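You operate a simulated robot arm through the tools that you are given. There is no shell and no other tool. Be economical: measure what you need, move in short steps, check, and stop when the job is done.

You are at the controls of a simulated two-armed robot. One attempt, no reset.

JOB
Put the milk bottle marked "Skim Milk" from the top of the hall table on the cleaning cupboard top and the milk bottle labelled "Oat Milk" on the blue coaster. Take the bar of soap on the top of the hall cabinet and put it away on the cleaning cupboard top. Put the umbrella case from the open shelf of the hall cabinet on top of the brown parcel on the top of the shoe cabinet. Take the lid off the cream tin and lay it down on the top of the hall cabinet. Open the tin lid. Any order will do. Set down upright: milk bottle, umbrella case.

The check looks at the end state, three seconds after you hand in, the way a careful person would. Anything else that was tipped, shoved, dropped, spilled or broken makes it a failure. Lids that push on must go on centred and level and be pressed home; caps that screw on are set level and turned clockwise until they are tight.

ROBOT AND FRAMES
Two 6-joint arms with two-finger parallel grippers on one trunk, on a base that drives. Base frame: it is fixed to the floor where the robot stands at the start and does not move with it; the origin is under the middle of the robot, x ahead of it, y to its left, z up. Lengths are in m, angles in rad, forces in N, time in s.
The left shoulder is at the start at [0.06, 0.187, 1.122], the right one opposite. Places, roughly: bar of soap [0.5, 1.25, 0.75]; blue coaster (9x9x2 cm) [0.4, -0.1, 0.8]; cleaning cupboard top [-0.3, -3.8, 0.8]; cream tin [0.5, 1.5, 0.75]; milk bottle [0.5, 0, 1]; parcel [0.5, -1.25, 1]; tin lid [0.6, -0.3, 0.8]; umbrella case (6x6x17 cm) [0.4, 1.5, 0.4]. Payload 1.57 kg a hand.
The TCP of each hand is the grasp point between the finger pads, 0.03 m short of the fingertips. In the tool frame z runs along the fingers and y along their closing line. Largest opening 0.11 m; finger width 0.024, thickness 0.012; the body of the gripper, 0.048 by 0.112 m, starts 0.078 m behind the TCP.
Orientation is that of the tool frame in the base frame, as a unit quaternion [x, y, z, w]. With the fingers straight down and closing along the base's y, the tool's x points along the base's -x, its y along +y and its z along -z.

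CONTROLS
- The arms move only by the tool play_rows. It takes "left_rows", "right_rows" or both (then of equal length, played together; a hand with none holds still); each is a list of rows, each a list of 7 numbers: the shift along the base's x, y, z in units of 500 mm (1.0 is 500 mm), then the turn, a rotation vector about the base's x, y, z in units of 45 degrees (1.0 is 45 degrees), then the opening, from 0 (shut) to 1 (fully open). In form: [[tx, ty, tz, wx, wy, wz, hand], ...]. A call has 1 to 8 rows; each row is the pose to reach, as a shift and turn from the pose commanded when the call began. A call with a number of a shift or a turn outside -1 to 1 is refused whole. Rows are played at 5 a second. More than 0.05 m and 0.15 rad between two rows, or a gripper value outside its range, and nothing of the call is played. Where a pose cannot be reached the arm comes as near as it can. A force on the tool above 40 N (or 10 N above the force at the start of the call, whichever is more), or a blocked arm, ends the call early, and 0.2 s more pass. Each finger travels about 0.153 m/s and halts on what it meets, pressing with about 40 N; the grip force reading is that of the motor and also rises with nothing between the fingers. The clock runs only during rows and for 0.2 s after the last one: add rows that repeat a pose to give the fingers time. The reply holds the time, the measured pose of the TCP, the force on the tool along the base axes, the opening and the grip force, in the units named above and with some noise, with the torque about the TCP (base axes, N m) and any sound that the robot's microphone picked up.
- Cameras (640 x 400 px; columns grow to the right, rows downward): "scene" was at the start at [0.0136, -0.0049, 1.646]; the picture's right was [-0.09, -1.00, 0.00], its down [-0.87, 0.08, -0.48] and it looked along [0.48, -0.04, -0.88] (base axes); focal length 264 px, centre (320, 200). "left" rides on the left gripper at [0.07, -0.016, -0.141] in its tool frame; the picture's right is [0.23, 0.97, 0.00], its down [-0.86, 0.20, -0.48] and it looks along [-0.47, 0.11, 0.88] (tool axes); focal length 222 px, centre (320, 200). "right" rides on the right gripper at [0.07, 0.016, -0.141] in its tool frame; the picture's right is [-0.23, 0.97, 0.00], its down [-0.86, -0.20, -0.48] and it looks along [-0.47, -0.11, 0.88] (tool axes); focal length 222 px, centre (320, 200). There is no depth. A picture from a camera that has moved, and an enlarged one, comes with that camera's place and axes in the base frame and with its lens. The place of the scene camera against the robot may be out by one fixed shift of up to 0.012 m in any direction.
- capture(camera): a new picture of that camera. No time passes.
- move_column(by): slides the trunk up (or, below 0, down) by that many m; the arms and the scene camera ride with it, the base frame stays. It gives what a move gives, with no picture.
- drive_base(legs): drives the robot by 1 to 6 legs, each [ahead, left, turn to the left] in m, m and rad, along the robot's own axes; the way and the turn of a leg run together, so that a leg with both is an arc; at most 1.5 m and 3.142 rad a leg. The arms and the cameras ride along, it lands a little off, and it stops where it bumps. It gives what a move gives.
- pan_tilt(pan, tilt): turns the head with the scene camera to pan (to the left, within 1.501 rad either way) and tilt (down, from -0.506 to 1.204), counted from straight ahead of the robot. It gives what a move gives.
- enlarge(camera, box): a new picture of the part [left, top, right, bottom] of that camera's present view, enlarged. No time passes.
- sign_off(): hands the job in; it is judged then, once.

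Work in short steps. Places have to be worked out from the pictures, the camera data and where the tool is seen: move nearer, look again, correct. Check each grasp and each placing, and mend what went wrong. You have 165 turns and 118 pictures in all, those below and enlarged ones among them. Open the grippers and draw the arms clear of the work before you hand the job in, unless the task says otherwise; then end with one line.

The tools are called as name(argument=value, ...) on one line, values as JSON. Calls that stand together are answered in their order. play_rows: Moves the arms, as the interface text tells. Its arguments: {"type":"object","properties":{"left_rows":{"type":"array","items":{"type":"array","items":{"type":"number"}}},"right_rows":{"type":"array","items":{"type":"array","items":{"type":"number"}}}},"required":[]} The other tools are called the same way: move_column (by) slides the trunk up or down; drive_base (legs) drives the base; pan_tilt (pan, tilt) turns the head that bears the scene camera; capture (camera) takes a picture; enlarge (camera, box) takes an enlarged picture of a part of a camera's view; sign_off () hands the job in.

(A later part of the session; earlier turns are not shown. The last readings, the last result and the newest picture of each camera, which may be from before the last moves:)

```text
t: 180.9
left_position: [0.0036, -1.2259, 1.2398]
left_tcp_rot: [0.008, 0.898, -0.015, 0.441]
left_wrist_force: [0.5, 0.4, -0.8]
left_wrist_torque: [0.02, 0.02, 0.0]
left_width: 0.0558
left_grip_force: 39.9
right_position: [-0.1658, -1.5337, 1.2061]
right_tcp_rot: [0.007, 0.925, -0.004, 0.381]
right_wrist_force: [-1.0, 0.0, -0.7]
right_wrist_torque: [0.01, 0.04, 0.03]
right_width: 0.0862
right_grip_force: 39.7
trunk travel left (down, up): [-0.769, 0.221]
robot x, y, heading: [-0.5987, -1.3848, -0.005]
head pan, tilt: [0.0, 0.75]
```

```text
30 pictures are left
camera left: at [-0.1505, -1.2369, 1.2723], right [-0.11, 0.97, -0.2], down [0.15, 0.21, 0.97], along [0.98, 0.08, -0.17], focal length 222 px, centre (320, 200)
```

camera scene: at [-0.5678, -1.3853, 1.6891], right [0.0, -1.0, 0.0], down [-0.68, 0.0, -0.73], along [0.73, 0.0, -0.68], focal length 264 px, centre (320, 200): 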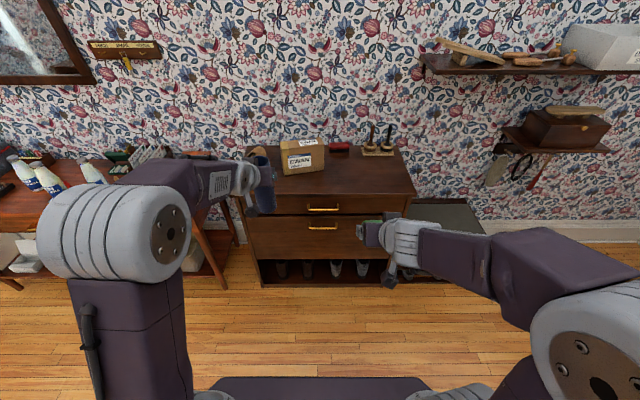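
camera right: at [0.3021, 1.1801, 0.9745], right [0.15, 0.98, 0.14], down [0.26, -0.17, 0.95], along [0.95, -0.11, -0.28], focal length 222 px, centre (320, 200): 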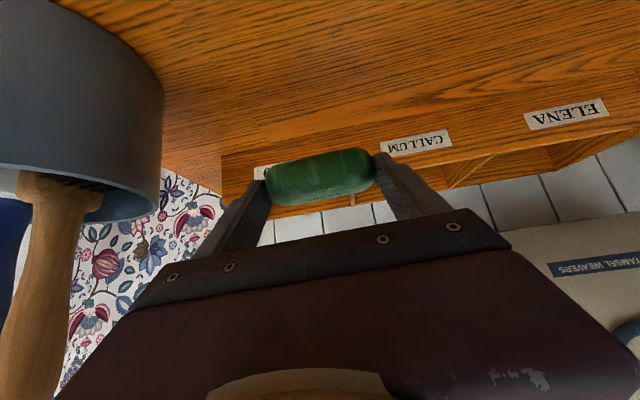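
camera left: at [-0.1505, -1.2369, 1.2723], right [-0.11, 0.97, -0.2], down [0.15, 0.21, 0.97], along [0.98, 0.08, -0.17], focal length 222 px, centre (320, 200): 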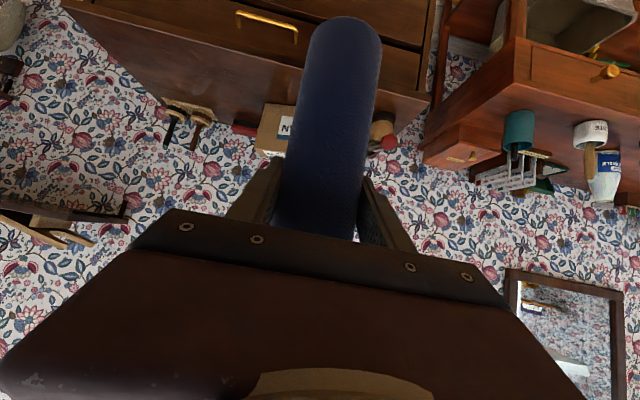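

The case is still upright in the grip. I zoom on the parcel to locate its top.

enlarge(camera="scene", box=[230, 110, 430, 230])

```text
3.20 times, centred on (330, 170) of scene
camera zoom: at [-0.5678, -1.3853, 1.6891], right [0.0, -1.0, 0.0], down [-0.68, 0.0, -0.73], along [0.73, 0.0, -0.68], focal length 845 px, centre (288, 296)
```

zoom: 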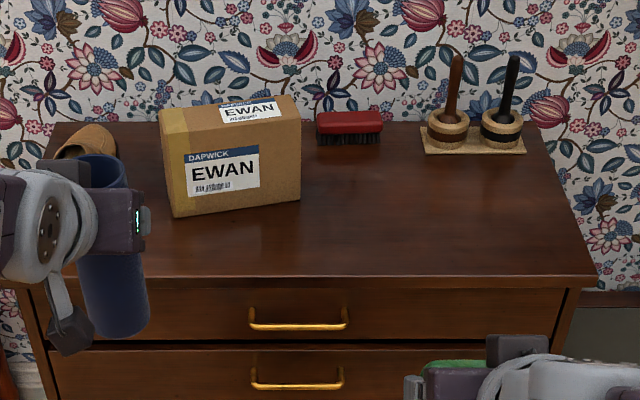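

Parcel top is about z 1.035, its top face about 20×8.5 cm centred near [0.516,-1.296]. I drive nearer with the case held above it.

drive_base(legs=[[0.44, -0.068, 0.005]])

enlarge(camera="scene", box=[180, 150, 380, 300])

capture(camera="left")

```text
t: 183.6
left_position: [0.4455, -1.2964, 1.2406]
left_tcp_rot: [0.009, 0.897, -0.014, 0.441]
left_wrist_force: [-0.4, -0.4, -1.6]
left_wrist_torque: [0.01, 0.0, -0.01]
left_width: 0.0557
left_grip_force: 39.7
right_position: [0.2782, -1.6043, 1.2067]
right_tcp_rot: [0.008, 0.924, -0.004, 0.382]
right_wrist_force: [0.5, -0.8, -0.7]
right_wrist_torque: [0.03, 0.03, 0.01]
right_width: 0.0863
right_grip_force: 39.9
trunk travel left (down, up): [-0.769, 0.221]
robot x, y, heading: [-0.1543, -1.4573, -0.008]
head pan, tilt: [0.0, 0.75]
```

```text
2.67 times, centred on (280, 225) of scene
camera zoom: at [-0.1262, -1.4561, 1.6891], right [-0.01, -1.0, 0.0], down [-0.68, 0.0, -0.73], along [0.73, 0.0, -0.68], focal length 704 px, centre (427, 133)
```

zoom: 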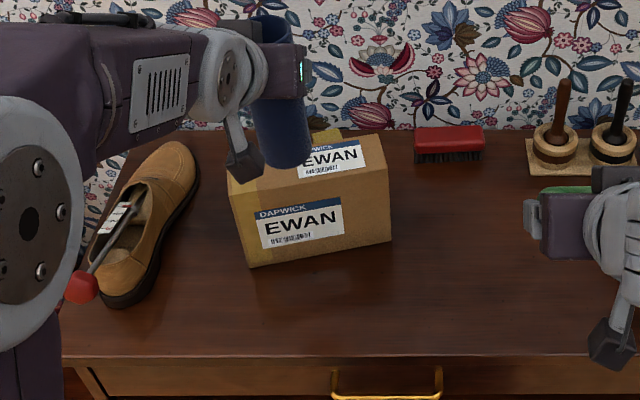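

```text
27 pictures are left
camera left: at [0.2916, -1.3078, 1.2728], right [-0.11, 0.97, -0.2], down [0.15, 0.21, 0.97], along [0.98, 0.08, -0.17], focal length 222 px, centre (320, 200)
```

left: 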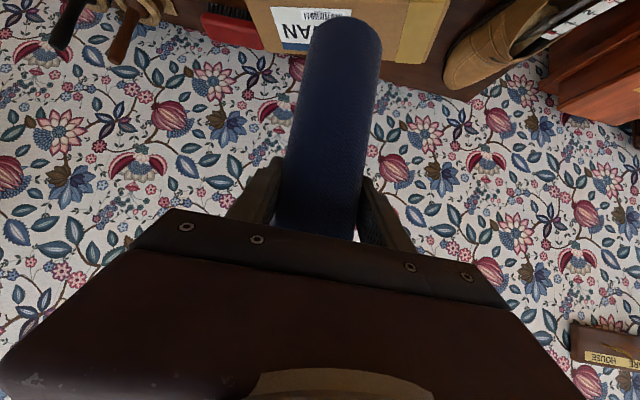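

Top centre confirmed at about [0.515,-1.30]. I drive ahead 6.3 cm to put the case over it, then check.

drive_base(legs=[[0.063, -0.003, 0.006]])

move_column(by=-0.06)

enlarge(camera="scene", box=[200, 160, 360, 280])

capture(camera="left")

```text
t: 184.6
left_position: [0.5023, -1.2956, 1.2428]
left_tcp_rot: [0.005, 0.897, -0.012, 0.442]
left_wrist_force: [-1.0, -0.3, -0.9]
left_wrist_torque: [0.01, 0.02, -0.01]
left_width: 0.0554
left_grip_force: 39.9
right_position: [0.3372, -1.6044, 1.2093]
right_tcp_rot: [0.005, 0.923, -0.003, 0.384]
right_wrist_force: [-0.9, -0.7, -0.4]
right_wrist_torque: [-0.01, 0.01, 0.02]
right_width: 0.0866
right_grip_force: 40.1
trunk travel left (down, up): [-0.769, 0.221]
robot x, y, heading: [-0.0949, -1.4642, 0.005]
head pan, tilt: [0.0, 0.75]
```

```text
t: 185.6
left_position: [0.508, -1.2978, 1.1807]
left_tcp_rot: [0.005, 0.898, -0.013, 0.441]
left_wrist_force: [-0.3, 0.4, -1.2]
left_wrist_torque: [0.0, -0.03, -0.02]
left_width: 0.0559
left_grip_force: 39.9
right_position: [0.3406, -1.605, 1.1454]
right_tcp_rot: [0.005, 0.924, -0.004, 0.382]
right_wrist_force: [-0.7, 0.9, -0.5]
right_wrist_torque: [0.01, 0.01, 0.01]
right_width: 0.0862
right_grip_force: 40.1
trunk travel left (down, up): [-0.709, 0.281]
robot x, y, heading: [-0.0934, -1.46, -0.003]
head pan, tilt: [0.0, 0.75]
```

```text
3.33 times, centred on (280, 220) of scene
camera zoom: at [-0.0638, -1.4592, 1.6291], right [0.0, -1.0, 0.0], down [-0.68, 0.0, -0.73], along [0.73, 0.0, -0.68], focal length 880 px, centre (453, 133)
```

zoom: 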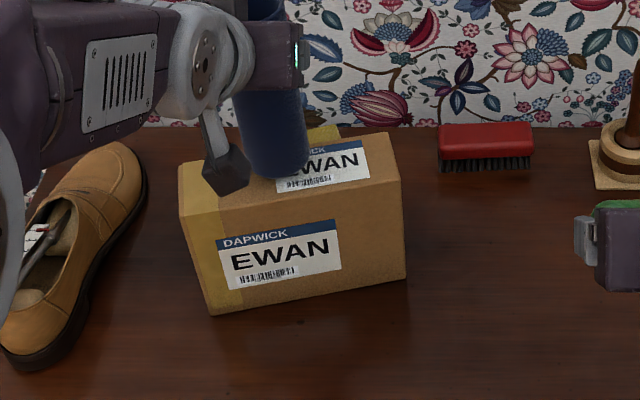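

```text
25 pictures are left
camera left: at [0.3529, -1.3081, 1.2129], right [-0.12, 0.97, -0.2], down [0.15, 0.21, 0.97], along [0.98, 0.08, -0.17], focal length 222 px, centre (320, 200)
```

left: 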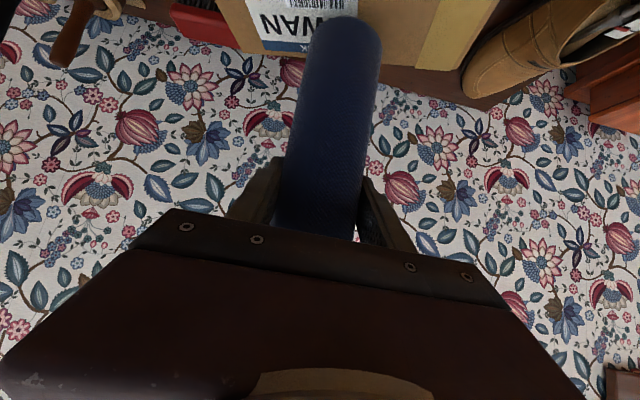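

The case bottom seems about 1 cm short of the parcel's centre. I nudge the base ahead 1.2 cm and check again.

drive_base(legs=[[0.013, 0, 0]])

enlarge(camera="scene", box=[220, 170, 320, 250])

```text
t: 186.3
left_position: [0.5174, -1.2959, 1.1829]
left_tcp_rot: [0.005, 0.897, -0.012, 0.442]
left_wrist_force: [-0.8, -0.4, -0.1]
left_wrist_torque: [-0.05, -0.03, -0.01]
left_width: 0.0556
left_grip_force: 39.0
right_position: [0.3515, -1.605, 1.1498]
right_tcp_rot: [0.004, 0.923, -0.002, 0.384]
right_wrist_force: [-0.2, -0.2, -1.5]
right_wrist_torque: [0.01, -0.02, 0.0]
right_width: 0.0863
right_grip_force: 39.8
trunk travel left (down, up): [-0.709, 0.281]
robot x, y, heading: [-0.0797, -1.4583, 0.001]
head pan, tilt: [0.0, 0.75]
```

```text
5.00 times, centred on (270, 210) of scene
camera zoom: at [-0.0544, -1.4594, 1.6292], right [0.0, -1.0, 0.0], down [-0.68, 0.0, -0.73], along [0.73, 0.0, -0.68], focal length 1320 px, centre (570, 150)
```

zoom: 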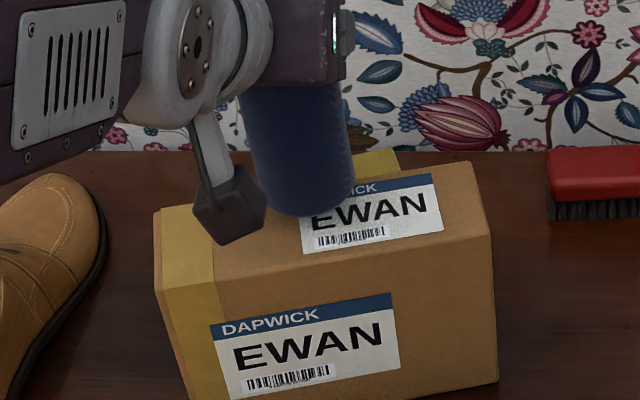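

Projected landing is well centred on the parcel's top. I lower with the trunk in small steps.

move_column(by=-0.02)

move_column(by=-0.006)

enlarge(camera="scene", box=[220, 160, 320, 240])

```text
t: 187.1
left_position: [0.5232, -1.2956, 1.1711]
left_tcp_rot: [0.007, 0.892, -0.013, 0.452]
left_wrist_force: [-5.1, 0.4, 14.6]
left_wrist_torque: [0.1, 0.9, 0.0]
left_width: 0.0558
left_grip_force: 40.0
right_position: [0.3535, -1.6052, 1.1287]
right_tcp_rot: [0.004, 0.924, -0.003, 0.382]
right_wrist_force: [0.6, -0.2, -0.8]
right_wrist_torque: [0.0, 0.02, -0.06]
right_width: 0.0865
right_grip_force: 40.4
trunk travel left (down, up): [-0.69, 0.3]
robot x, y, heading: [-0.0788, -1.4592, 0.006]
head pan, tilt: [0.0, 0.75]
stopped: the force on the tool passed its limit (the readings are from after the stop); the commanded pose is now the measured one
```

```text
t: 187.7
left_position: [0.5207, -1.2977, 1.1705]
left_tcp_rot: [0.007, 0.889, -0.012, 0.457]
left_wrist_force: [-2.5, 3.2, 39.3]
left_wrist_torque: [0.88, 1.03, 0.03]
left_width: 0.0558
left_grip_force: 40.4
right_position: [0.3497, -1.6063, 1.1238]
right_tcp_rot: [0.005, 0.923, -0.003, 0.384]
right_wrist_force: [0.4, -0.5, -1.0]
right_wrist_torque: [0.0, 0.01, 0.01]
right_width: 0.0862
right_grip_force: 39.9
trunk travel left (down, up): [-0.684, 0.306]
robot x, y, heading: [-0.0783, -1.4616, 0.001]
head pan, tilt: [0.0, 0.75]
```

```text
5.00 times, centred on (270, 200) of scene
camera zoom: at [-0.0573, -1.4606, 1.604], right [0.0, -1.0, 0.0], down [-0.68, 0.0, -0.73], along [0.73, 0.0, -0.68], focal length 1320 px, centre (570, 200)
```

zoom: 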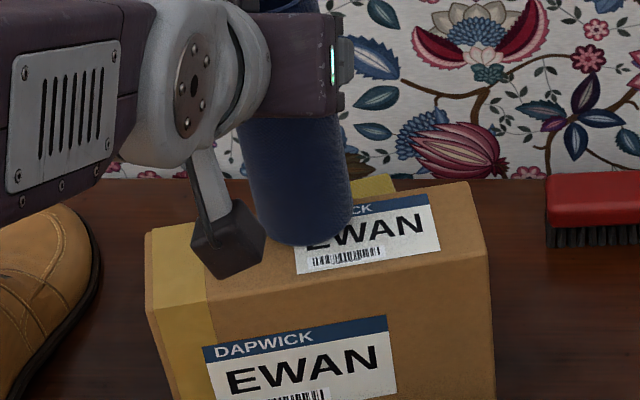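

The contact shows the parcel top at about 1.054, higher than I assumed, so the case sits ~2.5 cm too far back. I lift, back off 2.3 cm and recheck.

move_column(by=0.03)

drive_base(legs=[[-0.024, 0, 0]])

move_column(by=-0.014)

enlarge(camera="scene", box=[220, 160, 320, 240])

```text
t: 188.4
left_position: [0.5238, -1.2951, 1.1909]
left_tcp_rot: [0.006, 0.894, -0.012, 0.447]
left_wrist_force: [1.2, -0.1, -2.0]
left_wrist_torque: [-0.03, 0.0, 0.01]
left_width: 0.056
left_grip_force: 39.7
right_position: [0.353, -1.6053, 1.1517]
right_tcp_rot: [0.004, 0.924, -0.003, 0.382]
right_wrist_force: [-0.4, 0.3, -1.0]
right_wrist_torque: [0.0, 0.01, -0.01]
right_width: 0.0864
right_grip_force: 40.2
trunk travel left (down, up): [-0.714, 0.276]
robot x, y, heading: [-0.0847, -1.4602, 0.001]
head pan, tilt: [0.0, 0.75]
```

```text
t: 189.2
left_position: [0.5062, -1.2954, 1.1884]
left_tcp_rot: [0.006, 0.894, -0.013, 0.447]
left_wrist_force: [0.1, -0.7, -1.1]
left_wrist_torque: [0.01, 0.02, 0.02]
left_width: 0.0558
left_grip_force: 39.9
right_position: [0.3373, -1.6047, 1.1484]
right_tcp_rot: [0.005, 0.925, -0.003, 0.379]
right_wrist_force: [1.2, -0.3, -2.2]
right_wrist_torque: [-0.01, 0.07, -0.02]
right_width: 0.0864
right_grip_force: 40.3
trunk travel left (down, up): [-0.714, 0.276]
robot x, y, heading: [-0.1076, -1.4595, 0.006]
head pan, tilt: [0.0, 0.75]
```

```text
t: 189.8
left_position: [0.5015, -1.296, 1.1765]
left_tcp_rot: [0.007, 0.894, -0.013, 0.448]
left_wrist_force: [-0.6, -0.6, -1.4]
left_wrist_torque: [0.01, 0.0, 0.01]
left_width: 0.0556
left_grip_force: 39.8
right_position: [0.3324, -1.6051, 1.1362]
right_tcp_rot: [0.005, 0.924, -0.003, 0.381]
right_wrist_force: [0.7, -0.5, -1.3]
right_wrist_torque: [0.01, 0.06, 0.02]
right_width: 0.0862
right_grip_force: 39.9
trunk travel left (down, up): [-0.7, 0.29]
robot x, y, heading: [-0.1028, -1.4643, 0.001]
head pan, tilt: [0.0, 0.75]
```

```text
5.00 times, centred on (270, 200) of scene
camera zoom: at [-0.0714, -1.4592, 1.6194], right [0.0, -1.0, 0.0], down [-0.68, 0.0, -0.73], along [0.73, 0.0, -0.68], focal length 1320 px, centre (570, 200)
```

zoom: 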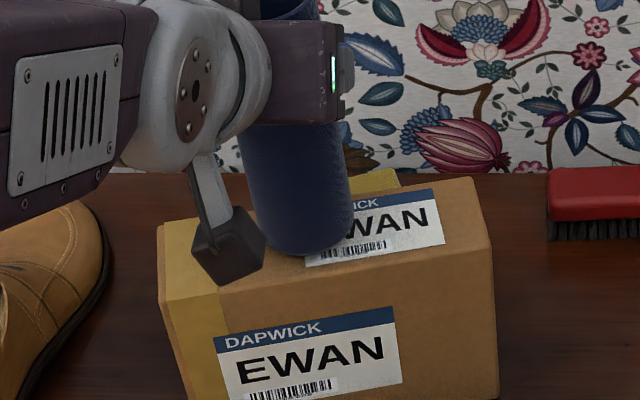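

Still about 1.3 cm too far back by the image. One more small nudge.

drive_base(legs=[[-0.014, 0, 0]])

enlarge(camera="scene", box=[220, 160, 320, 240])

```text
t: 190.6
left_position: [0.49, -1.2955, 1.1761]
left_tcp_rot: [0.006, 0.894, -0.012, 0.448]
left_wrist_force: [-0.1, -0.4, -2.5]
left_wrist_torque: [-0.02, -0.02, 0.0]
left_width: 0.0558
left_grip_force: 39.9
right_position: [0.3202, -1.6044, 1.1362]
right_tcp_rot: [0.005, 0.925, -0.003, 0.379]
right_wrist_force: [0.3, 1.0, -1.1]
right_wrist_torque: [0.0, 0.05, 0.02]
right_width: 0.0863
right_grip_force: 40.2
trunk travel left (down, up): [-0.7, 0.29]
robot x, y, heading: [-0.1193, -1.4614, -0.002]
head pan, tilt: [0.0, 0.75]
```

```text
5.00 times, centred on (270, 200) of scene
camera zoom: at [-0.0827, -1.4593, 1.6194], right [0.0, -1.0, 0.0], down [-0.68, 0.0, -0.73], along [0.73, 0.0, -0.68], focal length 1320 px, centre (570, 200)
```

zoom: 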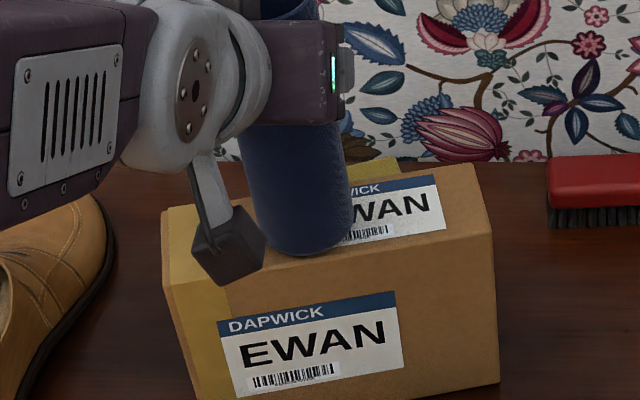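

Centred now. I lower the last few millimetres.

move_column(by=-0.004)

```text
t: 191.1
left_position: [0.4884, -1.2947, 1.1733]
left_tcp_rot: [0.007, 0.893, -0.013, 0.449]
left_wrist_force: [1.0, 0.3, -0.1]
left_wrist_torque: [-0.02, -0.01, -0.03]
left_width: 0.0557
left_grip_force: 40.1
right_position: [0.3187, -1.6053, 1.1331]
right_tcp_rot: [0.005, 0.925, -0.003, 0.381]
right_wrist_force: [-0.4, -0.4, -1.6]
right_wrist_torque: [-0.01, 0.04, -0.06]
right_width: 0.0864
right_grip_force: 39.9
trunk travel left (down, up): [-0.696, 0.294]
robot x, y, heading: [-0.1189, -1.4605, 0.001]
head pan, tilt: [0.0, 0.75]
```

move_column(by=-0.003)

```text
t: 191.7
left_position: [0.4871, -1.2952, 1.1712]
left_tcp_rot: [0.007, 0.894, -0.013, 0.449]
left_wrist_force: [0.0, 0.3, -1.9]
left_wrist_torque: [-0.02, 0.01, -0.01]
left_width: 0.0557
left_grip_force: 39.9
right_position: [0.3164, -1.6048, 1.1292]
right_tcp_rot: [0.005, 0.924, -0.004, 0.382]
right_wrist_force: [-1.1, 1.1, -1.0]
right_wrist_torque: [-0.06, -0.01, 0.0]
right_width: 0.0862
right_grip_force: 40.4
trunk travel left (down, up): [-0.693, 0.297]
robot x, y, heading: [-0.119, -1.4598, 0.006]
head pan, tilt: [0.0, 0.75]
```

No contact yet; two more small steps.

move_column(by=-0.003)

move_column(by=-0.002)

```text
t: 192.2
left_position: [0.4863, -1.2957, 1.1698]
left_tcp_rot: [0.007, 0.892, -0.013, 0.452]
left_wrist_force: [1.3, 0.8, 9.2]
left_wrist_torque: [0.4, -0.13, -0.03]
left_width: 0.0561
left_grip_force: 40.2
right_position: [0.3164, -1.6044, 1.1284]
right_tcp_rot: [0.005, 0.924, -0.003, 0.382]
right_wrist_force: [0.5, 0.6, -0.5]
right_wrist_torque: [-0.02, 0.05, -0.01]
right_width: 0.0864
right_grip_force: 39.8
trunk travel left (down, up): [-0.69, 0.3]
robot x, y, heading: [-0.1196, -1.459, 0.004]
head pan, tilt: [0.0, 0.75]
```

```text
t: 192.7
left_position: [0.4859, -1.296, 1.1693]
left_tcp_rot: [0.007, 0.891, -0.013, 0.453]
left_wrist_force: [4.0, 3.3, 24.8]
left_wrist_torque: [0.88, -0.32, -0.14]
left_width: 0.0555
left_grip_force: 39.6
right_position: [0.3151, -1.6056, 1.1273]
right_tcp_rot: [0.004, 0.924, -0.003, 0.382]
right_wrist_force: [-1.1, -0.6, -1.3]
right_wrist_torque: [-0.03, 0.03, 0.01]
right_width: 0.0863
right_grip_force: 39.8
trunk travel left (down, up): [-0.688, 0.302]
robot x, y, heading: [-0.1172, -1.4592, 0.003]
head pan, tilt: [0.0, 0.75]
```

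Firm contact. I relieve slightly, open the left, and check before backing out.

move_column(by=0.002)

play_rows(left_rows=[[0, 0, 0, 0, 0, 0, 0.6], [0, 0, 0, 0, 0, 0, 0.8], [0, 0, 0, 0, 0, 0, 1], [0, 0, 0, 0, 0, 0, 1]])

drive_base(legs=[[-0.35, 0, 0]])

enlarge(camera="scene", box=[200, 90, 440, 240])

```text
t: 193.2
left_position: [0.4841, -1.2956, 1.1703]
left_tcp_rot: [0.007, 0.892, -0.013, 0.452]
left_wrist_force: [5.1, 3.2, 21.2]
left_wrist_torque: [0.79, -0.59, -0.11]
left_width: 0.0555
left_grip_force: 40.0
right_position: [0.3155, -1.6052, 1.1277]
right_tcp_rot: [0.005, 0.924, -0.003, 0.382]
right_wrist_force: [-1.0, 0.0, -0.4]
right_wrist_torque: [-0.01, 0.03, 0.01]
right_width: 0.0861
right_grip_force: 39.7
trunk travel left (down, up): [-0.69, 0.3]
robot x, y, heading: [-0.1198, -1.4605, 0.003]
head pan, tilt: [0.0, 0.75]
```

```text
t: 194.2
left_position: [0.4872, -1.2964, 1.1679]
left_tcp_rot: [0.007, 0.894, -0.013, 0.448]
left_wrist_force: [0.4, -0.3, -0.5]
left_wrist_torque: [0.02, 0.0, -0.03]
left_width: 0.11
left_grip_force: 0.0
right_position: [0.3169, -1.6049, 1.1279]
right_tcp_rot: [0.005, 0.924, -0.003, 0.381]
right_wrist_force: [0.2, 0.4, -0.8]
right_wrist_torque: [-0.01, 0.01, 0.0]
right_width: 0.0863
right_grip_force: 40.1
trunk travel left (down, up): [-0.69, 0.3]
robot x, y, heading: [-0.1194, -1.4612, 0.005]
head pan, tilt: [0.0, 0.75]
```

```text
t: 196.5
left_position: [0.1388, -1.2981, 1.1674]
left_tcp_rot: [0.006, 0.894, -0.013, 0.448]
left_wrist_force: [0.2, 0.5, 0.7]
left_wrist_torque: [-0.02, -0.01, 0.03]
left_width: 0.1101
left_grip_force: 0.1
right_position: [-0.0325, -1.6046, 1.1275]
right_tcp_rot: [0.005, 0.925, -0.003, 0.381]
right_wrist_force: [0.1, 0.2, -1.0]
right_wrist_torque: [-0.03, 0.02, 0.02]
right_width: 0.0862
right_grip_force: 40.3
trunk travel left (down, up): [-0.69, 0.3]
robot x, y, heading: [-0.4704, -1.4609, -0.001]
head pan, tilt: [0.0, 0.75]
```

```text
2.67 times, centred on (320, 165) of scene
camera zoom: at [-0.4361, -1.4597, 1.6095], right [0.0, -1.0, 0.0], down [-0.68, 0.0, -0.73], along [0.73, 0.0, -0.68], focal length 704 px, centre (320, 293)
```

zoom: 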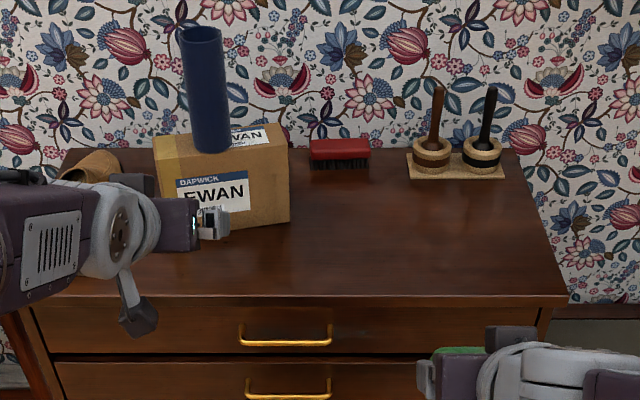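

The case stands upright on the parcel. Now the left hand turns tool-down again for the Skim bottle.

play_rows(left_rows=[[-0.03, 0.005, -0.02, 0, 0.16, 0, 1], [-0.06, 0.01, -0.04, 0, 0.32, 0, 1], [-0.09, 0.015, -0.06, 0, 0.48, 0, 1], [-0.12, 0.02, -0.08, 0, 0.64, 0, 1], [-0.15, 0.03, -0.1, 0, 0.8, 0, 1], [-0.18, 0.04, -0.12, 0, 0.96, 0, 1]])

play_rows(left_rows=[[-0.02, 0, 0, 0, 0.12, 0, 1], [-0.04, 0, 0, 0, 0.224, 0, 1]])

drive_base(legs=[[0, 1.0, 0], [0.36, 0, 0]])

capture(camera="left")

```text
t: 197.9
left_position: [0.0478, -1.277, 1.1071]
left_tcp_rot: [0.002, 0.996, -0.015, 0.087]
left_wrist_force: [-0.5, 0.7, 1.0]
left_wrist_torque: [0.0, 0.03, -0.02]
left_width: 0.11
left_grip_force: 0.1
right_position: [-0.0312, -1.6055, 1.128]
right_tcp_rot: [0.006, 0.924, -0.004, 0.381]
right_wrist_force: [0.2, 0.3, -0.3]
right_wrist_torque: [-0.02, 0.02, 0.0]
right_width: 0.0862
right_grip_force: 40.0
trunk travel left (down, up): [-0.69, 0.3]
robot x, y, heading: [-0.4664, -1.4629, 0.003]
head pan, tilt: [0.0, 0.75]
```

```text
t: 198.5
left_position: [0.0277, -1.2764, 1.1068]
left_tcp_rot: [0.001, 1.0, -0.015, 0.0]
left_wrist_force: [-0.3, -0.1, 0.5]
left_wrist_torque: [-0.04, -0.02, 0.03]
left_width: 0.1099
left_grip_force: 0.0
right_position: [-0.0313, -1.6062, 1.1269]
right_tcp_rot: [0.005, 0.925, -0.003, 0.38]
right_wrist_force: [0.1, -0.4, -1.1]
right_wrist_torque: [-0.01, 0.02, -0.02]
right_width: 0.0863
right_grip_force: 40.4
trunk travel left (down, up): [-0.69, 0.3]
robot x, y, heading: [-0.4674, -1.461, -0.005]
head pan, tilt: [0.0, 0.75]
```

```text
t: 205.5
left_position: [0.3877, -0.2893, 1.1072]
left_tcp_rot: [0.002, 1.0, -0.015, 0.001]
left_wrist_force: [0.7, -0.5, -0.2]
left_wrist_torque: [0.01, 0.01, 0.0]
left_width: 0.1098
left_grip_force: 0.1
right_position: [0.3264, -0.6185, 1.1274]
right_tcp_rot: [0.007, 0.924, -0.004, 0.382]
right_wrist_force: [0.0, 0.6, 0.0]
right_wrist_torque: [-0.04, 0.03, 0.0]
right_width: 0.0861
right_grip_force: 39.5
trunk travel left (down, up): [-0.69, 0.3]
robot x, y, heading: [-0.1087, -0.471, 0.002]
head pan, tilt: [0.0, 0.75]
```

```text
19 pictures are left
camera left: at [0.318, -0.3016, 1.2497], right [-0.22, 0.97, -0.03], down [0.86, 0.21, 0.47], along [0.47, 0.08, -0.88], focal length 222 px, centre (320, 200)
```

left: 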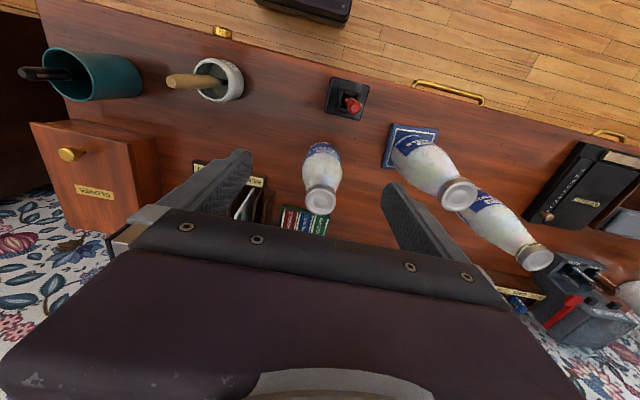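

Skim cap at [0.463,-0.277]. I drive ahead 6 cm, then descend on it.

drive_base(legs=[[0.06, 0, 0]])

capture(camera="left")

```text
t: 206.5
left_position: [0.4449, -0.291, 1.1082]
left_tcp_rot: [0.003, 1.0, -0.015, 0.001]
left_wrist_force: [-0.6, 0.9, -0.8]
left_wrist_torque: [-0.01, -0.06, -0.01]
left_width: 0.1101
left_grip_force: 0.0
right_position: [0.3831, -0.619, 1.129]
right_tcp_rot: [0.008, 0.924, -0.004, 0.383]
right_wrist_force: [-0.2, 0.9, -1.3]
right_wrist_torque: [-0.01, 0.04, -0.05]
right_width: 0.0861
right_grip_force: 39.9
trunk travel left (down, up): [-0.69, 0.3]
robot x, y, heading: [-0.0499, -0.4701, -0.003]
head pan, tilt: [0.0, 0.75]
```

```text
18 pictures are left
camera left: at [0.3748, -0.3023, 1.2508], right [-0.22, 0.97, -0.03], down [0.85, 0.21, 0.48], along [0.47, 0.08, -0.88], focal length 222 px, centre (320, 200)
```

left: 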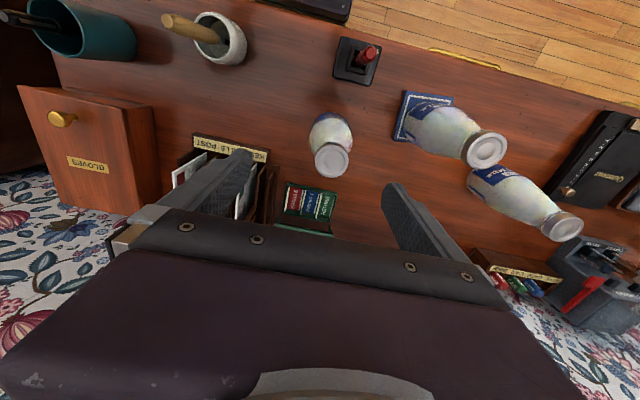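

Cap confirmed at [0.461,-0.276]; I centre, lower around the neck, and close.

play_rows(left_rows=[[0.032, 0.029, -0.02, 0, 0, 0, 1], [0.032, 0.029, -0.1, 0, 0, 0, 1], [0.032, 0.029, -0.18, 0, 0, 0, 1], [0.032, 0.029, -0.25, 0, 0, 0, 1], [0.032, 0.029, -0.3, 0, 0, 0, 1], [0.032, 0.029, -0.3, 0, 0, 0, 1]])

play_rows(left_rows=[[0, 0, 0, 0, 0, 0, 0.6], [0, 0, 0, 0, 0, 0, 0.3], [0, 0, 0, 0, 0, 0, 0.1], [0, 0, 0, 0, 0, 0, 0.1], [0, 0, 0, 0, 0, 0, 0.1]])

play_rows(left_rows=[[0, 0, 0.05, 0, 0, 0, 0.1], [0, 0, 0.13, 0, 0, 0, 0.1], [0, 0, 0.21, 0, 0, 0, 0.1], [0, 0, 0.27, 0, 0, 0, 0.1]])

capture(camera="left")

```text
t: 207.9
left_position: [0.4634, -0.278, 0.9573]
left_tcp_rot: [0.003, 1.0, -0.015, 0.0]
left_wrist_force: [0.4, -0.3, -0.7]
left_wrist_torque: [-0.02, 0.0, 0.02]
left_width: 0.1103
left_grip_force: 0.0
right_position: [0.3858, -0.6191, 1.1274]
right_tcp_rot: [0.008, 0.924, -0.005, 0.381]
right_wrist_force: [-0.1, 0.9, -1.2]
right_wrist_torque: [-0.01, 0.05, 0.04]
right_width: 0.0863
right_grip_force: 39.8
trunk travel left (down, up): [-0.69, 0.3]
robot x, y, heading: [-0.0475, -0.4712, -0.0]
head pan, tilt: [0.0, 0.75]
```

```text
t: 209.1
left_position: [0.4629, -0.2759, 0.9571]
left_tcp_rot: [0.003, 1.0, -0.015, 0.001]
left_wrist_force: [-1.2, 2.2, 0.9]
left_wrist_torque: [0.07, 0.0, -0.02]
left_width: 0.0538
left_grip_force: 40.2
right_position: [0.3842, -0.6183, 1.1267]
right_tcp_rot: [0.008, 0.924, -0.005, 0.382]
right_wrist_force: [0.2, 0.4, -1.4]
right_wrist_torque: [-0.03, 0.04, -0.05]
right_width: 0.0863
right_grip_force: 40.2
trunk travel left (down, up): [-0.69, 0.3]
robot x, y, heading: [-0.0474, -0.4711, -0.001]
head pan, tilt: [0.0, 0.75]
```

```text
t: 210.1
left_position: [0.4626, -0.2756, 1.0913]
left_tcp_rot: [0.003, 1.0, -0.015, 0.0]
left_wrist_force: [-0.5, -0.1, -8.7]
left_wrist_torque: [-0.01, -0.04, 0.0]
left_width: 0.0537
left_grip_force: 40.2
right_position: [0.3862, -0.6181, 1.128]
right_tcp_rot: [0.009, 0.924, -0.005, 0.382]
right_wrist_force: [0.0, 0.7, -0.3]
right_wrist_torque: [0.0, 0.02, -0.01]
right_width: 0.0863
right_grip_force: 39.8
trunk travel left (down, up): [-0.69, 0.3]
robot x, y, heading: [-0.0509, -0.4695, -0.007]
head pan, tilt: [0.0, 0.75]
```

```text
17 pictures are left
camera left: at [0.3942, -0.2868, 1.2336], right [-0.22, 0.97, -0.03], down [0.86, 0.21, 0.47], along [0.47, 0.08, -0.88], focal length 222 px, centre (320, 200)
```

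left: 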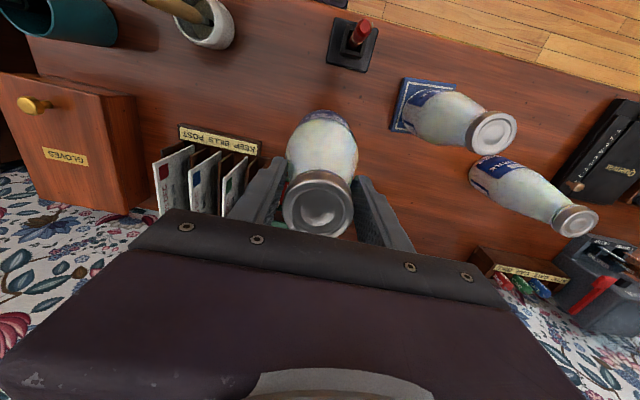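

Skim is held. I back out and drive down the hall, then turn right to face the cleaning cupboard.

drive_base(legs=[[-0.5, 0, 0], [0, -1.4, 0], [0, -0.6, 0], [0, 0, -1.571]])

capture(camera="scene")

```text
t: 226.4
left_position: [-0.368, -2.9775, 1.0909]
left_tcp_rot: [0.712, 0.703, -0.01, -0.01]
left_wrist_force: [0.4, 0.3, -9.9]
left_wrist_torque: [-0.01, -0.07, 0.01]
left_width: 0.0521
left_grip_force: 40.5
right_position: [-0.7113, -2.8967, 1.1269]
right_tcp_rot: [0.662, 0.645, -0.275, 0.265]
right_wrist_force: [-0.5, 0.1, -1.5]
right_wrist_torque: [0.0, -0.01, 0.0]
right_width: 0.0863
right_grip_force: 40.6
trunk travel left (down, up): [-0.69, 0.3]
robot x, y, heading: [-0.56, -2.4634, -1.586]
head pan, tilt: [0.0, 0.75]
```

```text
16 pictures are left
camera scene: at [-0.5525, -2.485, 1.6095], right [-1.0, 0.01, 0.0], down [0.01, 0.68, -0.73], along [-0.01, -0.73, -0.68], focal length 264 px, centre (320, 200)
```

scene: 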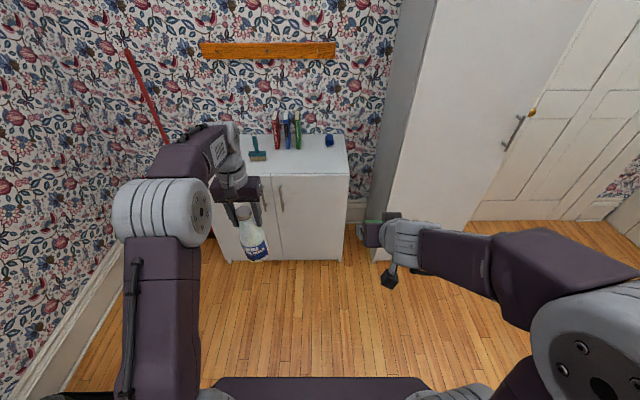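

The white cleaning cupboard is ahead. I zoom in on its top.

enlarge(camera="scene", box=[210, 90, 380, 200])

```text
3.64 times, centred on (295, 145) of scene
camera zoom: at [-0.5525, -2.485, 1.6095], right [-1.0, 0.01, 0.0], down [0.01, 0.68, -0.73], along [-0.01, -0.73, -0.68], focal length 960 px, centre (411, 400)
```

zoom: 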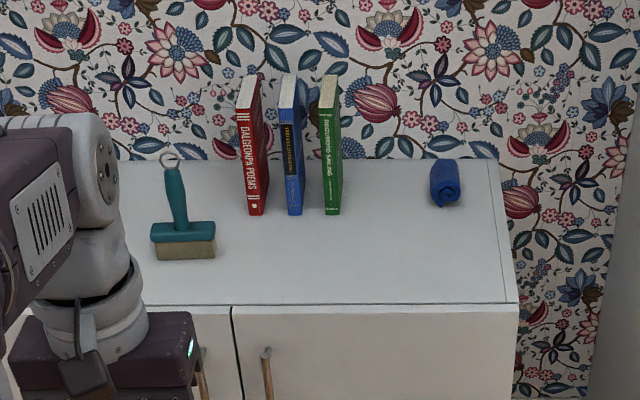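

Free spots: Skim at about [-0.40,-3.63], soap later near [-0.58,-3.63]. I approach, stopping 8 cm short to check.

drive_base(legs=[[0.58, -0.02, 0.012]])

capture(camera="left")

capture(camera="scene")

```text
t: 229.7
left_position: [-0.3856, -3.5477, 1.0894]
left_tcp_rot: [0.708, 0.706, -0.011, -0.011]
left_wrist_force: [0.5, 0.4, -9.9]
left_wrist_torque: [-0.05, -0.07, -0.02]
left_width: 0.0523
left_grip_force: 40.5
right_position: [-0.73, -3.4727, 1.1268]
right_tcp_rot: [0.658, 0.65, -0.272, 0.267]
right_wrist_force: [0.0, 0.4, -1.4]
right_wrist_torque: [0.0, -0.01, -0.02]
right_width: 0.0866
right_grip_force: 39.9
trunk travel left (down, up): [-0.69, 0.3]
robot x, y, heading: [-0.5832, -3.0378, -1.569]
head pan, tilt: [0.0, 0.75]
```

```text
14 pictures are left
camera left: at [-0.3977, -3.4784, 1.2331], right [0.97, 0.23, -0.03], down [0.21, -0.86, 0.47], along [0.08, -0.47, -0.88], focal length 222 px, centre (320, 200)
```

left: 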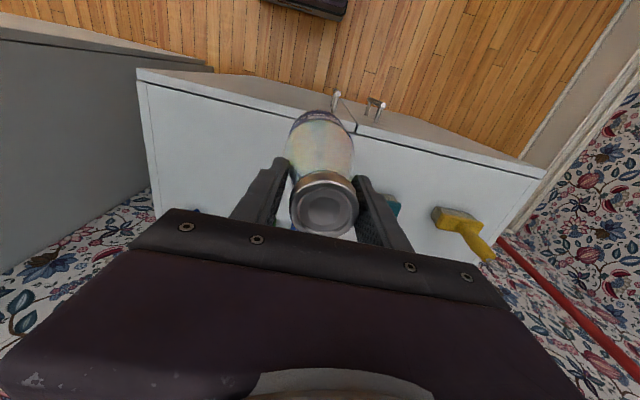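

```text
13 pictures are left
camera scene: at [-0.5762, -3.0594, 1.6095], right [-1.0, 0.0, 0.0], down [0.0, 0.68, -0.73], along [0.0, -0.73, -0.68], focal length 264 px, centre (320, 200)
```

scene: 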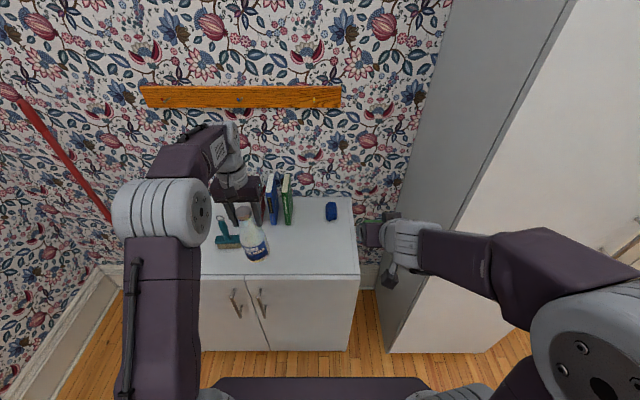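

Cupboard top is about z 0.79. I move 9 cm ahead and lower the bottle most of the way.

drive_base(legs=[[0.09, 0, 0]])

play_rows(left_rows=[[0, 0, -0.08, 0, 0, 0, 0.1], [0, 0, -0.16, 0, 0, 0, 0.1], [0, 0, -0.2, 0, 0, 0, 0.1], [0, 0, -0.225, 0, 0, 0, 0.1]])

enlarge(camera="scene", box=[190, 180, 350, 300])

```text
t: 230.8
left_position: [-0.3857, -3.6386, 1.092]
left_tcp_rot: [0.707, 0.707, -0.01, -0.01]
left_wrist_force: [-0.1, 0.0, -10.2]
left_wrist_torque: [-0.07, -0.09, -0.01]
left_width: 0.0519
left_grip_force: 39.5
right_position: [-0.731, -3.5618, 1.127]
right_tcp_rot: [0.658, 0.65, -0.272, 0.267]
right_wrist_force: [-0.1, 0.4, -1.2]
right_wrist_torque: [0.02, 0.0, 0.0]
right_width: 0.0864
right_grip_force: 40.1
trunk travel left (down, up): [-0.69, 0.3]
robot x, y, heading: [-0.583, -3.1278, -1.573]
head pan, tilt: [0.0, 0.75]
```

```text
t: 231.8
left_position: [-0.3869, -3.6382, 0.9772]
left_tcp_rot: [0.708, 0.706, -0.01, -0.011]
left_wrist_force: [-0.5, 0.5, -9.8]
left_wrist_torque: [-0.03, -0.03, 0.01]
left_width: 0.0522
left_grip_force: 40.1
right_position: [-0.7302, -3.5628, 1.127]
right_tcp_rot: [0.658, 0.65, -0.273, 0.267]
right_wrist_force: [-0.1, 0.5, -0.6]
right_wrist_torque: [0.03, -0.02, 0.03]
right_width: 0.0864
right_grip_force: 39.7
trunk travel left (down, up): [-0.69, 0.3]
robot x, y, heading: [-0.5805, -3.1249, -1.57]
head pan, tilt: [0.0, 0.75]
```

```text
3.33 times, centred on (270, 240) of scene
camera zoom: at [-0.5762, -3.1495, 1.6095], right [-1.0, 0.0, 0.0], down [0.0, 0.68, -0.73], along [0.0, -0.73, -0.68], focal length 880 px, centre (487, 67)
```

zoom: 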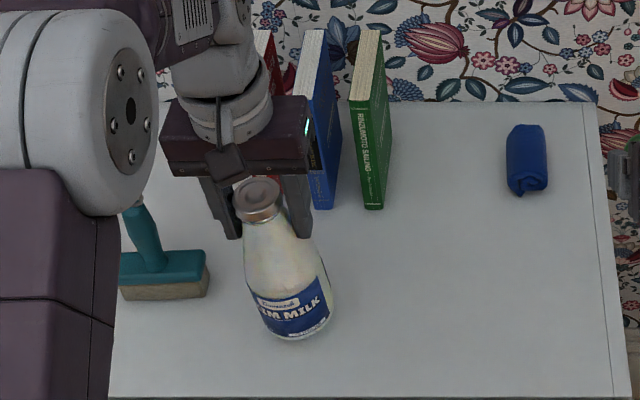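

Good spot. I lower in small steps until contact.

play_rows(left_rows=[[0, 0, -0.006, 0, 0, 0, 0.1], [0, 0, -0.012, 0, 0, 0, 0.1], [0, 0, -0.016, 0, 0, 0, 0.1]])

play_rows(left_rows=[[0, 0, -0.003, 0, 0, 0, 0.1], [0, 0, -0.006, 0, 0, 0, 0.1]])

```text
t: 232.6
left_position: [-0.3866, -3.6386, 0.97]
left_tcp_rot: [0.708, 0.706, -0.01, -0.011]
left_wrist_force: [-0.3, -0.2, -8.7]
left_wrist_torque: [-0.02, -0.03, 0.0]
left_width: 0.0516
left_grip_force: 40.1
right_position: [-0.7304, -3.5638, 1.1268]
right_tcp_rot: [0.658, 0.65, -0.273, 0.266]
right_wrist_force: [0.6, -0.3, -1.5]
right_wrist_torque: [0.02, 0.02, 0.0]
right_width: 0.0861
right_grip_force: 40.3
trunk travel left (down, up): [-0.69, 0.3]
robot x, y, heading: [-0.5885, -3.1252, -1.576]
head pan, tilt: [0.0, 0.75]
```

```text
t: 233.2
left_position: [-0.3863, -3.6379, 0.9674]
left_tcp_rot: [0.708, 0.706, -0.009, -0.012]
left_wrist_force: [-0.3, 0.1, -9.7]
left_wrist_torque: [-0.01, -0.04, -0.02]
left_width: 0.0518
left_grip_force: 39.7
right_position: [-0.7305, -3.5637, 1.1266]
right_tcp_rot: [0.658, 0.649, -0.273, 0.266]
right_wrist_force: [-0.4, 0.4, -1.7]
right_wrist_torque: [0.01, -0.01, 0.02]
right_width: 0.0861
right_grip_force: 40.5
trunk travel left (down, up): [-0.69, 0.3]
robot x, y, heading: [-0.5836, -3.127, -1.571]
head pan, tilt: [0.0, 0.75]
```

play_rows(left_rows=[[0, 0, -0.004, 0, 0, 0, 0.1], [0, 0, -0.008, 0, 0, 0, 0.1]])

play_rows(left_rows=[[0, 0, -0.004, 0, 0, 0, 0.1], [0, 0, -0.008, 0, 0, 0, 0.1]])

```text
t: 233.8
left_position: [-0.3867, -3.6388, 0.9622]
left_tcp_rot: [0.708, 0.706, -0.01, -0.01]
left_wrist_force: [1.3, -0.5, -8.6]
left_wrist_torque: [-0.03, -0.04, 0.03]
left_width: 0.052
left_grip_force: 40.1
right_position: [-0.7302, -3.5639, 1.1264]
right_tcp_rot: [0.658, 0.649, -0.273, 0.267]
right_wrist_force: [0.4, 0.0, -1.1]
right_wrist_torque: [0.03, -0.03, 0.02]
right_width: 0.0863
right_grip_force: 40.1
trunk travel left (down, up): [-0.69, 0.3]
robot x, y, heading: [-0.5883, -3.1257, -1.573]
head pan, tilt: [0.0, 0.75]
```

```text
t: 234.4
left_position: [-0.3865, -3.6375, 0.9622]
left_tcp_rot: [0.708, 0.707, -0.013, -0.007]
left_wrist_force: [1.2, -0.5, 16.7]
left_wrist_torque: [0.18, -0.86, -0.01]
left_width: 0.0518
left_grip_force: 39.5
right_position: [-0.731, -3.5606, 1.1299]
right_tcp_rot: [0.658, 0.649, -0.272, 0.267]
right_wrist_force: [-0.5, -0.2, -0.8]
right_wrist_torque: [0.04, 0.03, -0.01]
right_width: 0.0863
right_grip_force: 40.2
trunk travel left (down, up): [-0.69, 0.3]
robot x, y, heading: [-0.5856, -3.1275, -1.572]
head pan, tilt: [0.0, 0.75]
```

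Contact. I release the bottle and rise clear.

play_rows(left_rows=[[0, 0, 0.004, 0, 0, 0, 0.5], [0, 0, 0.004, 0, 0, 0, 1], [0, 0, 0.004, 0, 0, 0, 1], [0, 0, 0.08, 0, 0, 0, 1], [0, 0, 0.16, 0, 0, 0, 1], [0, 0, 0.24, 0, 0, 0, 1]])

drive_base(legs=[[0, 0.12, 0]])

capture(camera="scene")

capture(camera="right")

```text
t: 235.8
left_position: [-0.3871, -3.638, 1.0803]
left_tcp_rot: [0.708, 0.706, -0.011, -0.011]
left_wrist_force: [-0.7, 0.2, -0.4]
left_wrist_torque: [0.02, 0.01, 0.0]
left_width: 0.11
left_grip_force: 0.2
right_position: [-0.7317, -3.5619, 1.1272]
right_tcp_rot: [0.658, 0.649, -0.272, 0.268]
right_wrist_force: [-0.2, 0.3, -1.6]
right_wrist_torque: [0.02, 0.0, 0.01]
right_width: 0.0862
right_grip_force: 39.7
trunk travel left (down, up): [-0.69, 0.3]
robot x, y, heading: [-0.5882, -3.1292, -1.568]
head pan, tilt: [0.0, 0.75]
```

```text
t: 237.0
left_position: [-0.2699, -3.6385, 1.0797]
left_tcp_rot: [0.708, 0.706, -0.01, -0.009]
left_wrist_force: [0.1, -0.9, -0.6]
left_wrist_torque: [0.01, 0.0, 0.01]
left_width: 0.1099
left_grip_force: 0.0
right_position: [-0.6121, -3.5623, 1.1263]
right_tcp_rot: [0.658, 0.649, -0.273, 0.267]
right_wrist_force: [-0.3, -0.8, -0.2]
right_wrist_torque: [0.01, 0.02, 0.03]
right_width: 0.0861
right_grip_force: 40.0
trunk travel left (down, up): [-0.69, 0.3]
robot x, y, heading: [-0.4689, -3.1282, -1.574]
head pan, tilt: [0.0, 0.75]
```

```text
11 pictures are left
camera scene: at [-0.4587, -3.1487, 1.6095], right [-1.0, 0.0, 0.0], down [0.0, 0.68, -0.73], along [0.0, -0.73, -0.68], focal length 264 px, centre (320, 200)
```

scene: 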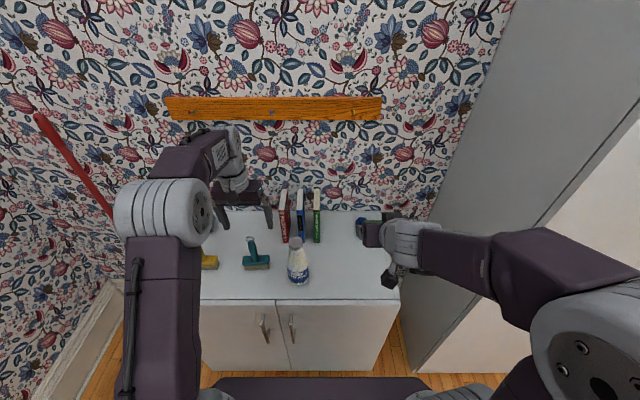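

```text
10 pictures are left
camera right: at [-0.5938, -3.4131, 1.1785], right [0.97, -0.17, 0.16], down [-0.2, -0.27, 0.94], along [-0.12, -0.95, -0.29], focal length 222 px, centre (320, 200)
```

right: 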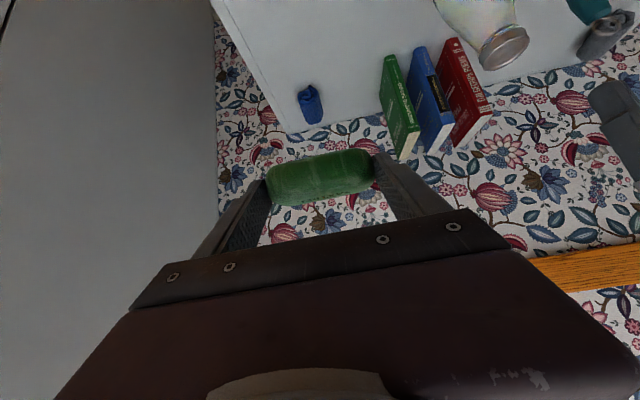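

Skim stands on the cupboard. For the soap I need a flatter forearm: retract the left hand, lower the trunk 20 cm, and extend the right.

play_rows(left_rows=[[0, 0.08, 0, 0, 0, 0, 1], [0, 0.16, 0, 0, 0, 0, 1], [0, 0.24, 0, 0, 0, 0, 1], [0, 0.3, 0, 0, 0, 0, 1]])

move_column(by=-0.2)

play_rows(right_rows=[[0, -0.05, 0, 0, 0, 0, 0.6], [0.0, -0.1, 0, 0, 0, 0, 0.6], [0.02, -0.15, 0, 0, 0, 0, 0.6], [0.02, -0.17, -0.04, 0, 0, 0, 0.6], [0.02, -0.17, -0.1, 0, 0, 0, 0.6]])

capture(camera="scene")

```text
t: 238.0
left_position: [-0.2677, -3.487, 1.0792]
left_tcp_rot: [0.708, 0.706, -0.011, -0.01]
left_wrist_force: [0.4, 0.2, -0.3]
left_wrist_torque: [-0.03, 0.02, -0.03]
left_width: 0.1097
left_grip_force: 0.0
right_position: [-0.6122, -3.5605, 1.1276]
right_tcp_rot: [0.658, 0.65, -0.273, 0.267]
right_wrist_force: [0.5, 0.0, -0.8]
right_wrist_torque: [0.02, -0.02, 0.01]
right_width: 0.0863
right_grip_force: 39.7
trunk travel left (down, up): [-0.69, 0.3]
robot x, y, heading: [-0.4674, -3.1272, -1.572]
head pan, tilt: [0.0, 0.75]
```

```text
t: 240.2
left_position: [-0.2676, -3.4876, 0.8805]
left_tcp_rot: [0.707, 0.707, -0.012, -0.01]
left_wrist_force: [-0.2, -0.2, 0.5]
left_wrist_torque: [0.01, 0.01, 0.01]
left_width: 0.1099
left_grip_force: 0.2
right_position: [-0.6113, -3.5623, 0.927]
right_tcp_rot: [0.657, 0.65, -0.271, 0.267]
right_wrist_force: [0.6, 0.1, -1.0]
right_wrist_torque: [0.02, 0.01, -0.01]
right_width: 0.086
right_grip_force: 39.8
trunk travel left (down, up): [-0.49, 0.5]
robot x, y, heading: [-0.4672, -3.1291, -1.569]
head pan, tilt: [0.0, 0.75]
```

```text
t: 241.4
left_position: [-0.2672, -3.4885, 0.8807]
left_tcp_rot: [0.708, 0.706, -0.011, -0.011]
left_wrist_force: [0.3, -1.5, -0.4]
left_wrist_torque: [0.0, 0.02, 0.02]
left_width: 0.11
left_grip_force: 0.0
right_position: [-0.6018, -3.6465, 0.8758]
right_tcp_rot: [0.659, 0.649, -0.272, 0.266]
right_wrist_force: [-0.4, 0.4, -0.5]
right_wrist_torque: [0.01, -0.01, -0.02]
right_width: 0.0865
right_grip_force: 40.3
trunk travel left (down, up): [-0.49, 0.5]
robot x, y, heading: [-0.4646, -3.1273, -1.572]
head pan, tilt: [0.0, 0.75]
```

```text
9 pictures are left
camera scene: at [-0.4573, -3.1495, 1.4095], right [-1.0, 0.0, 0.0], down [0.0, 0.68, -0.73], along [0.0, -0.73, -0.68], focal length 264 px, centre (320, 200)
```

scene: 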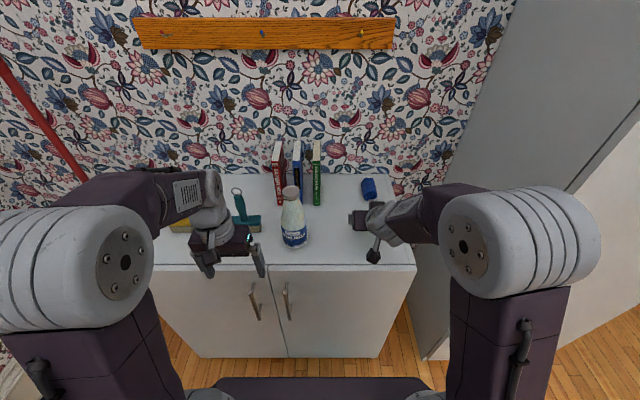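

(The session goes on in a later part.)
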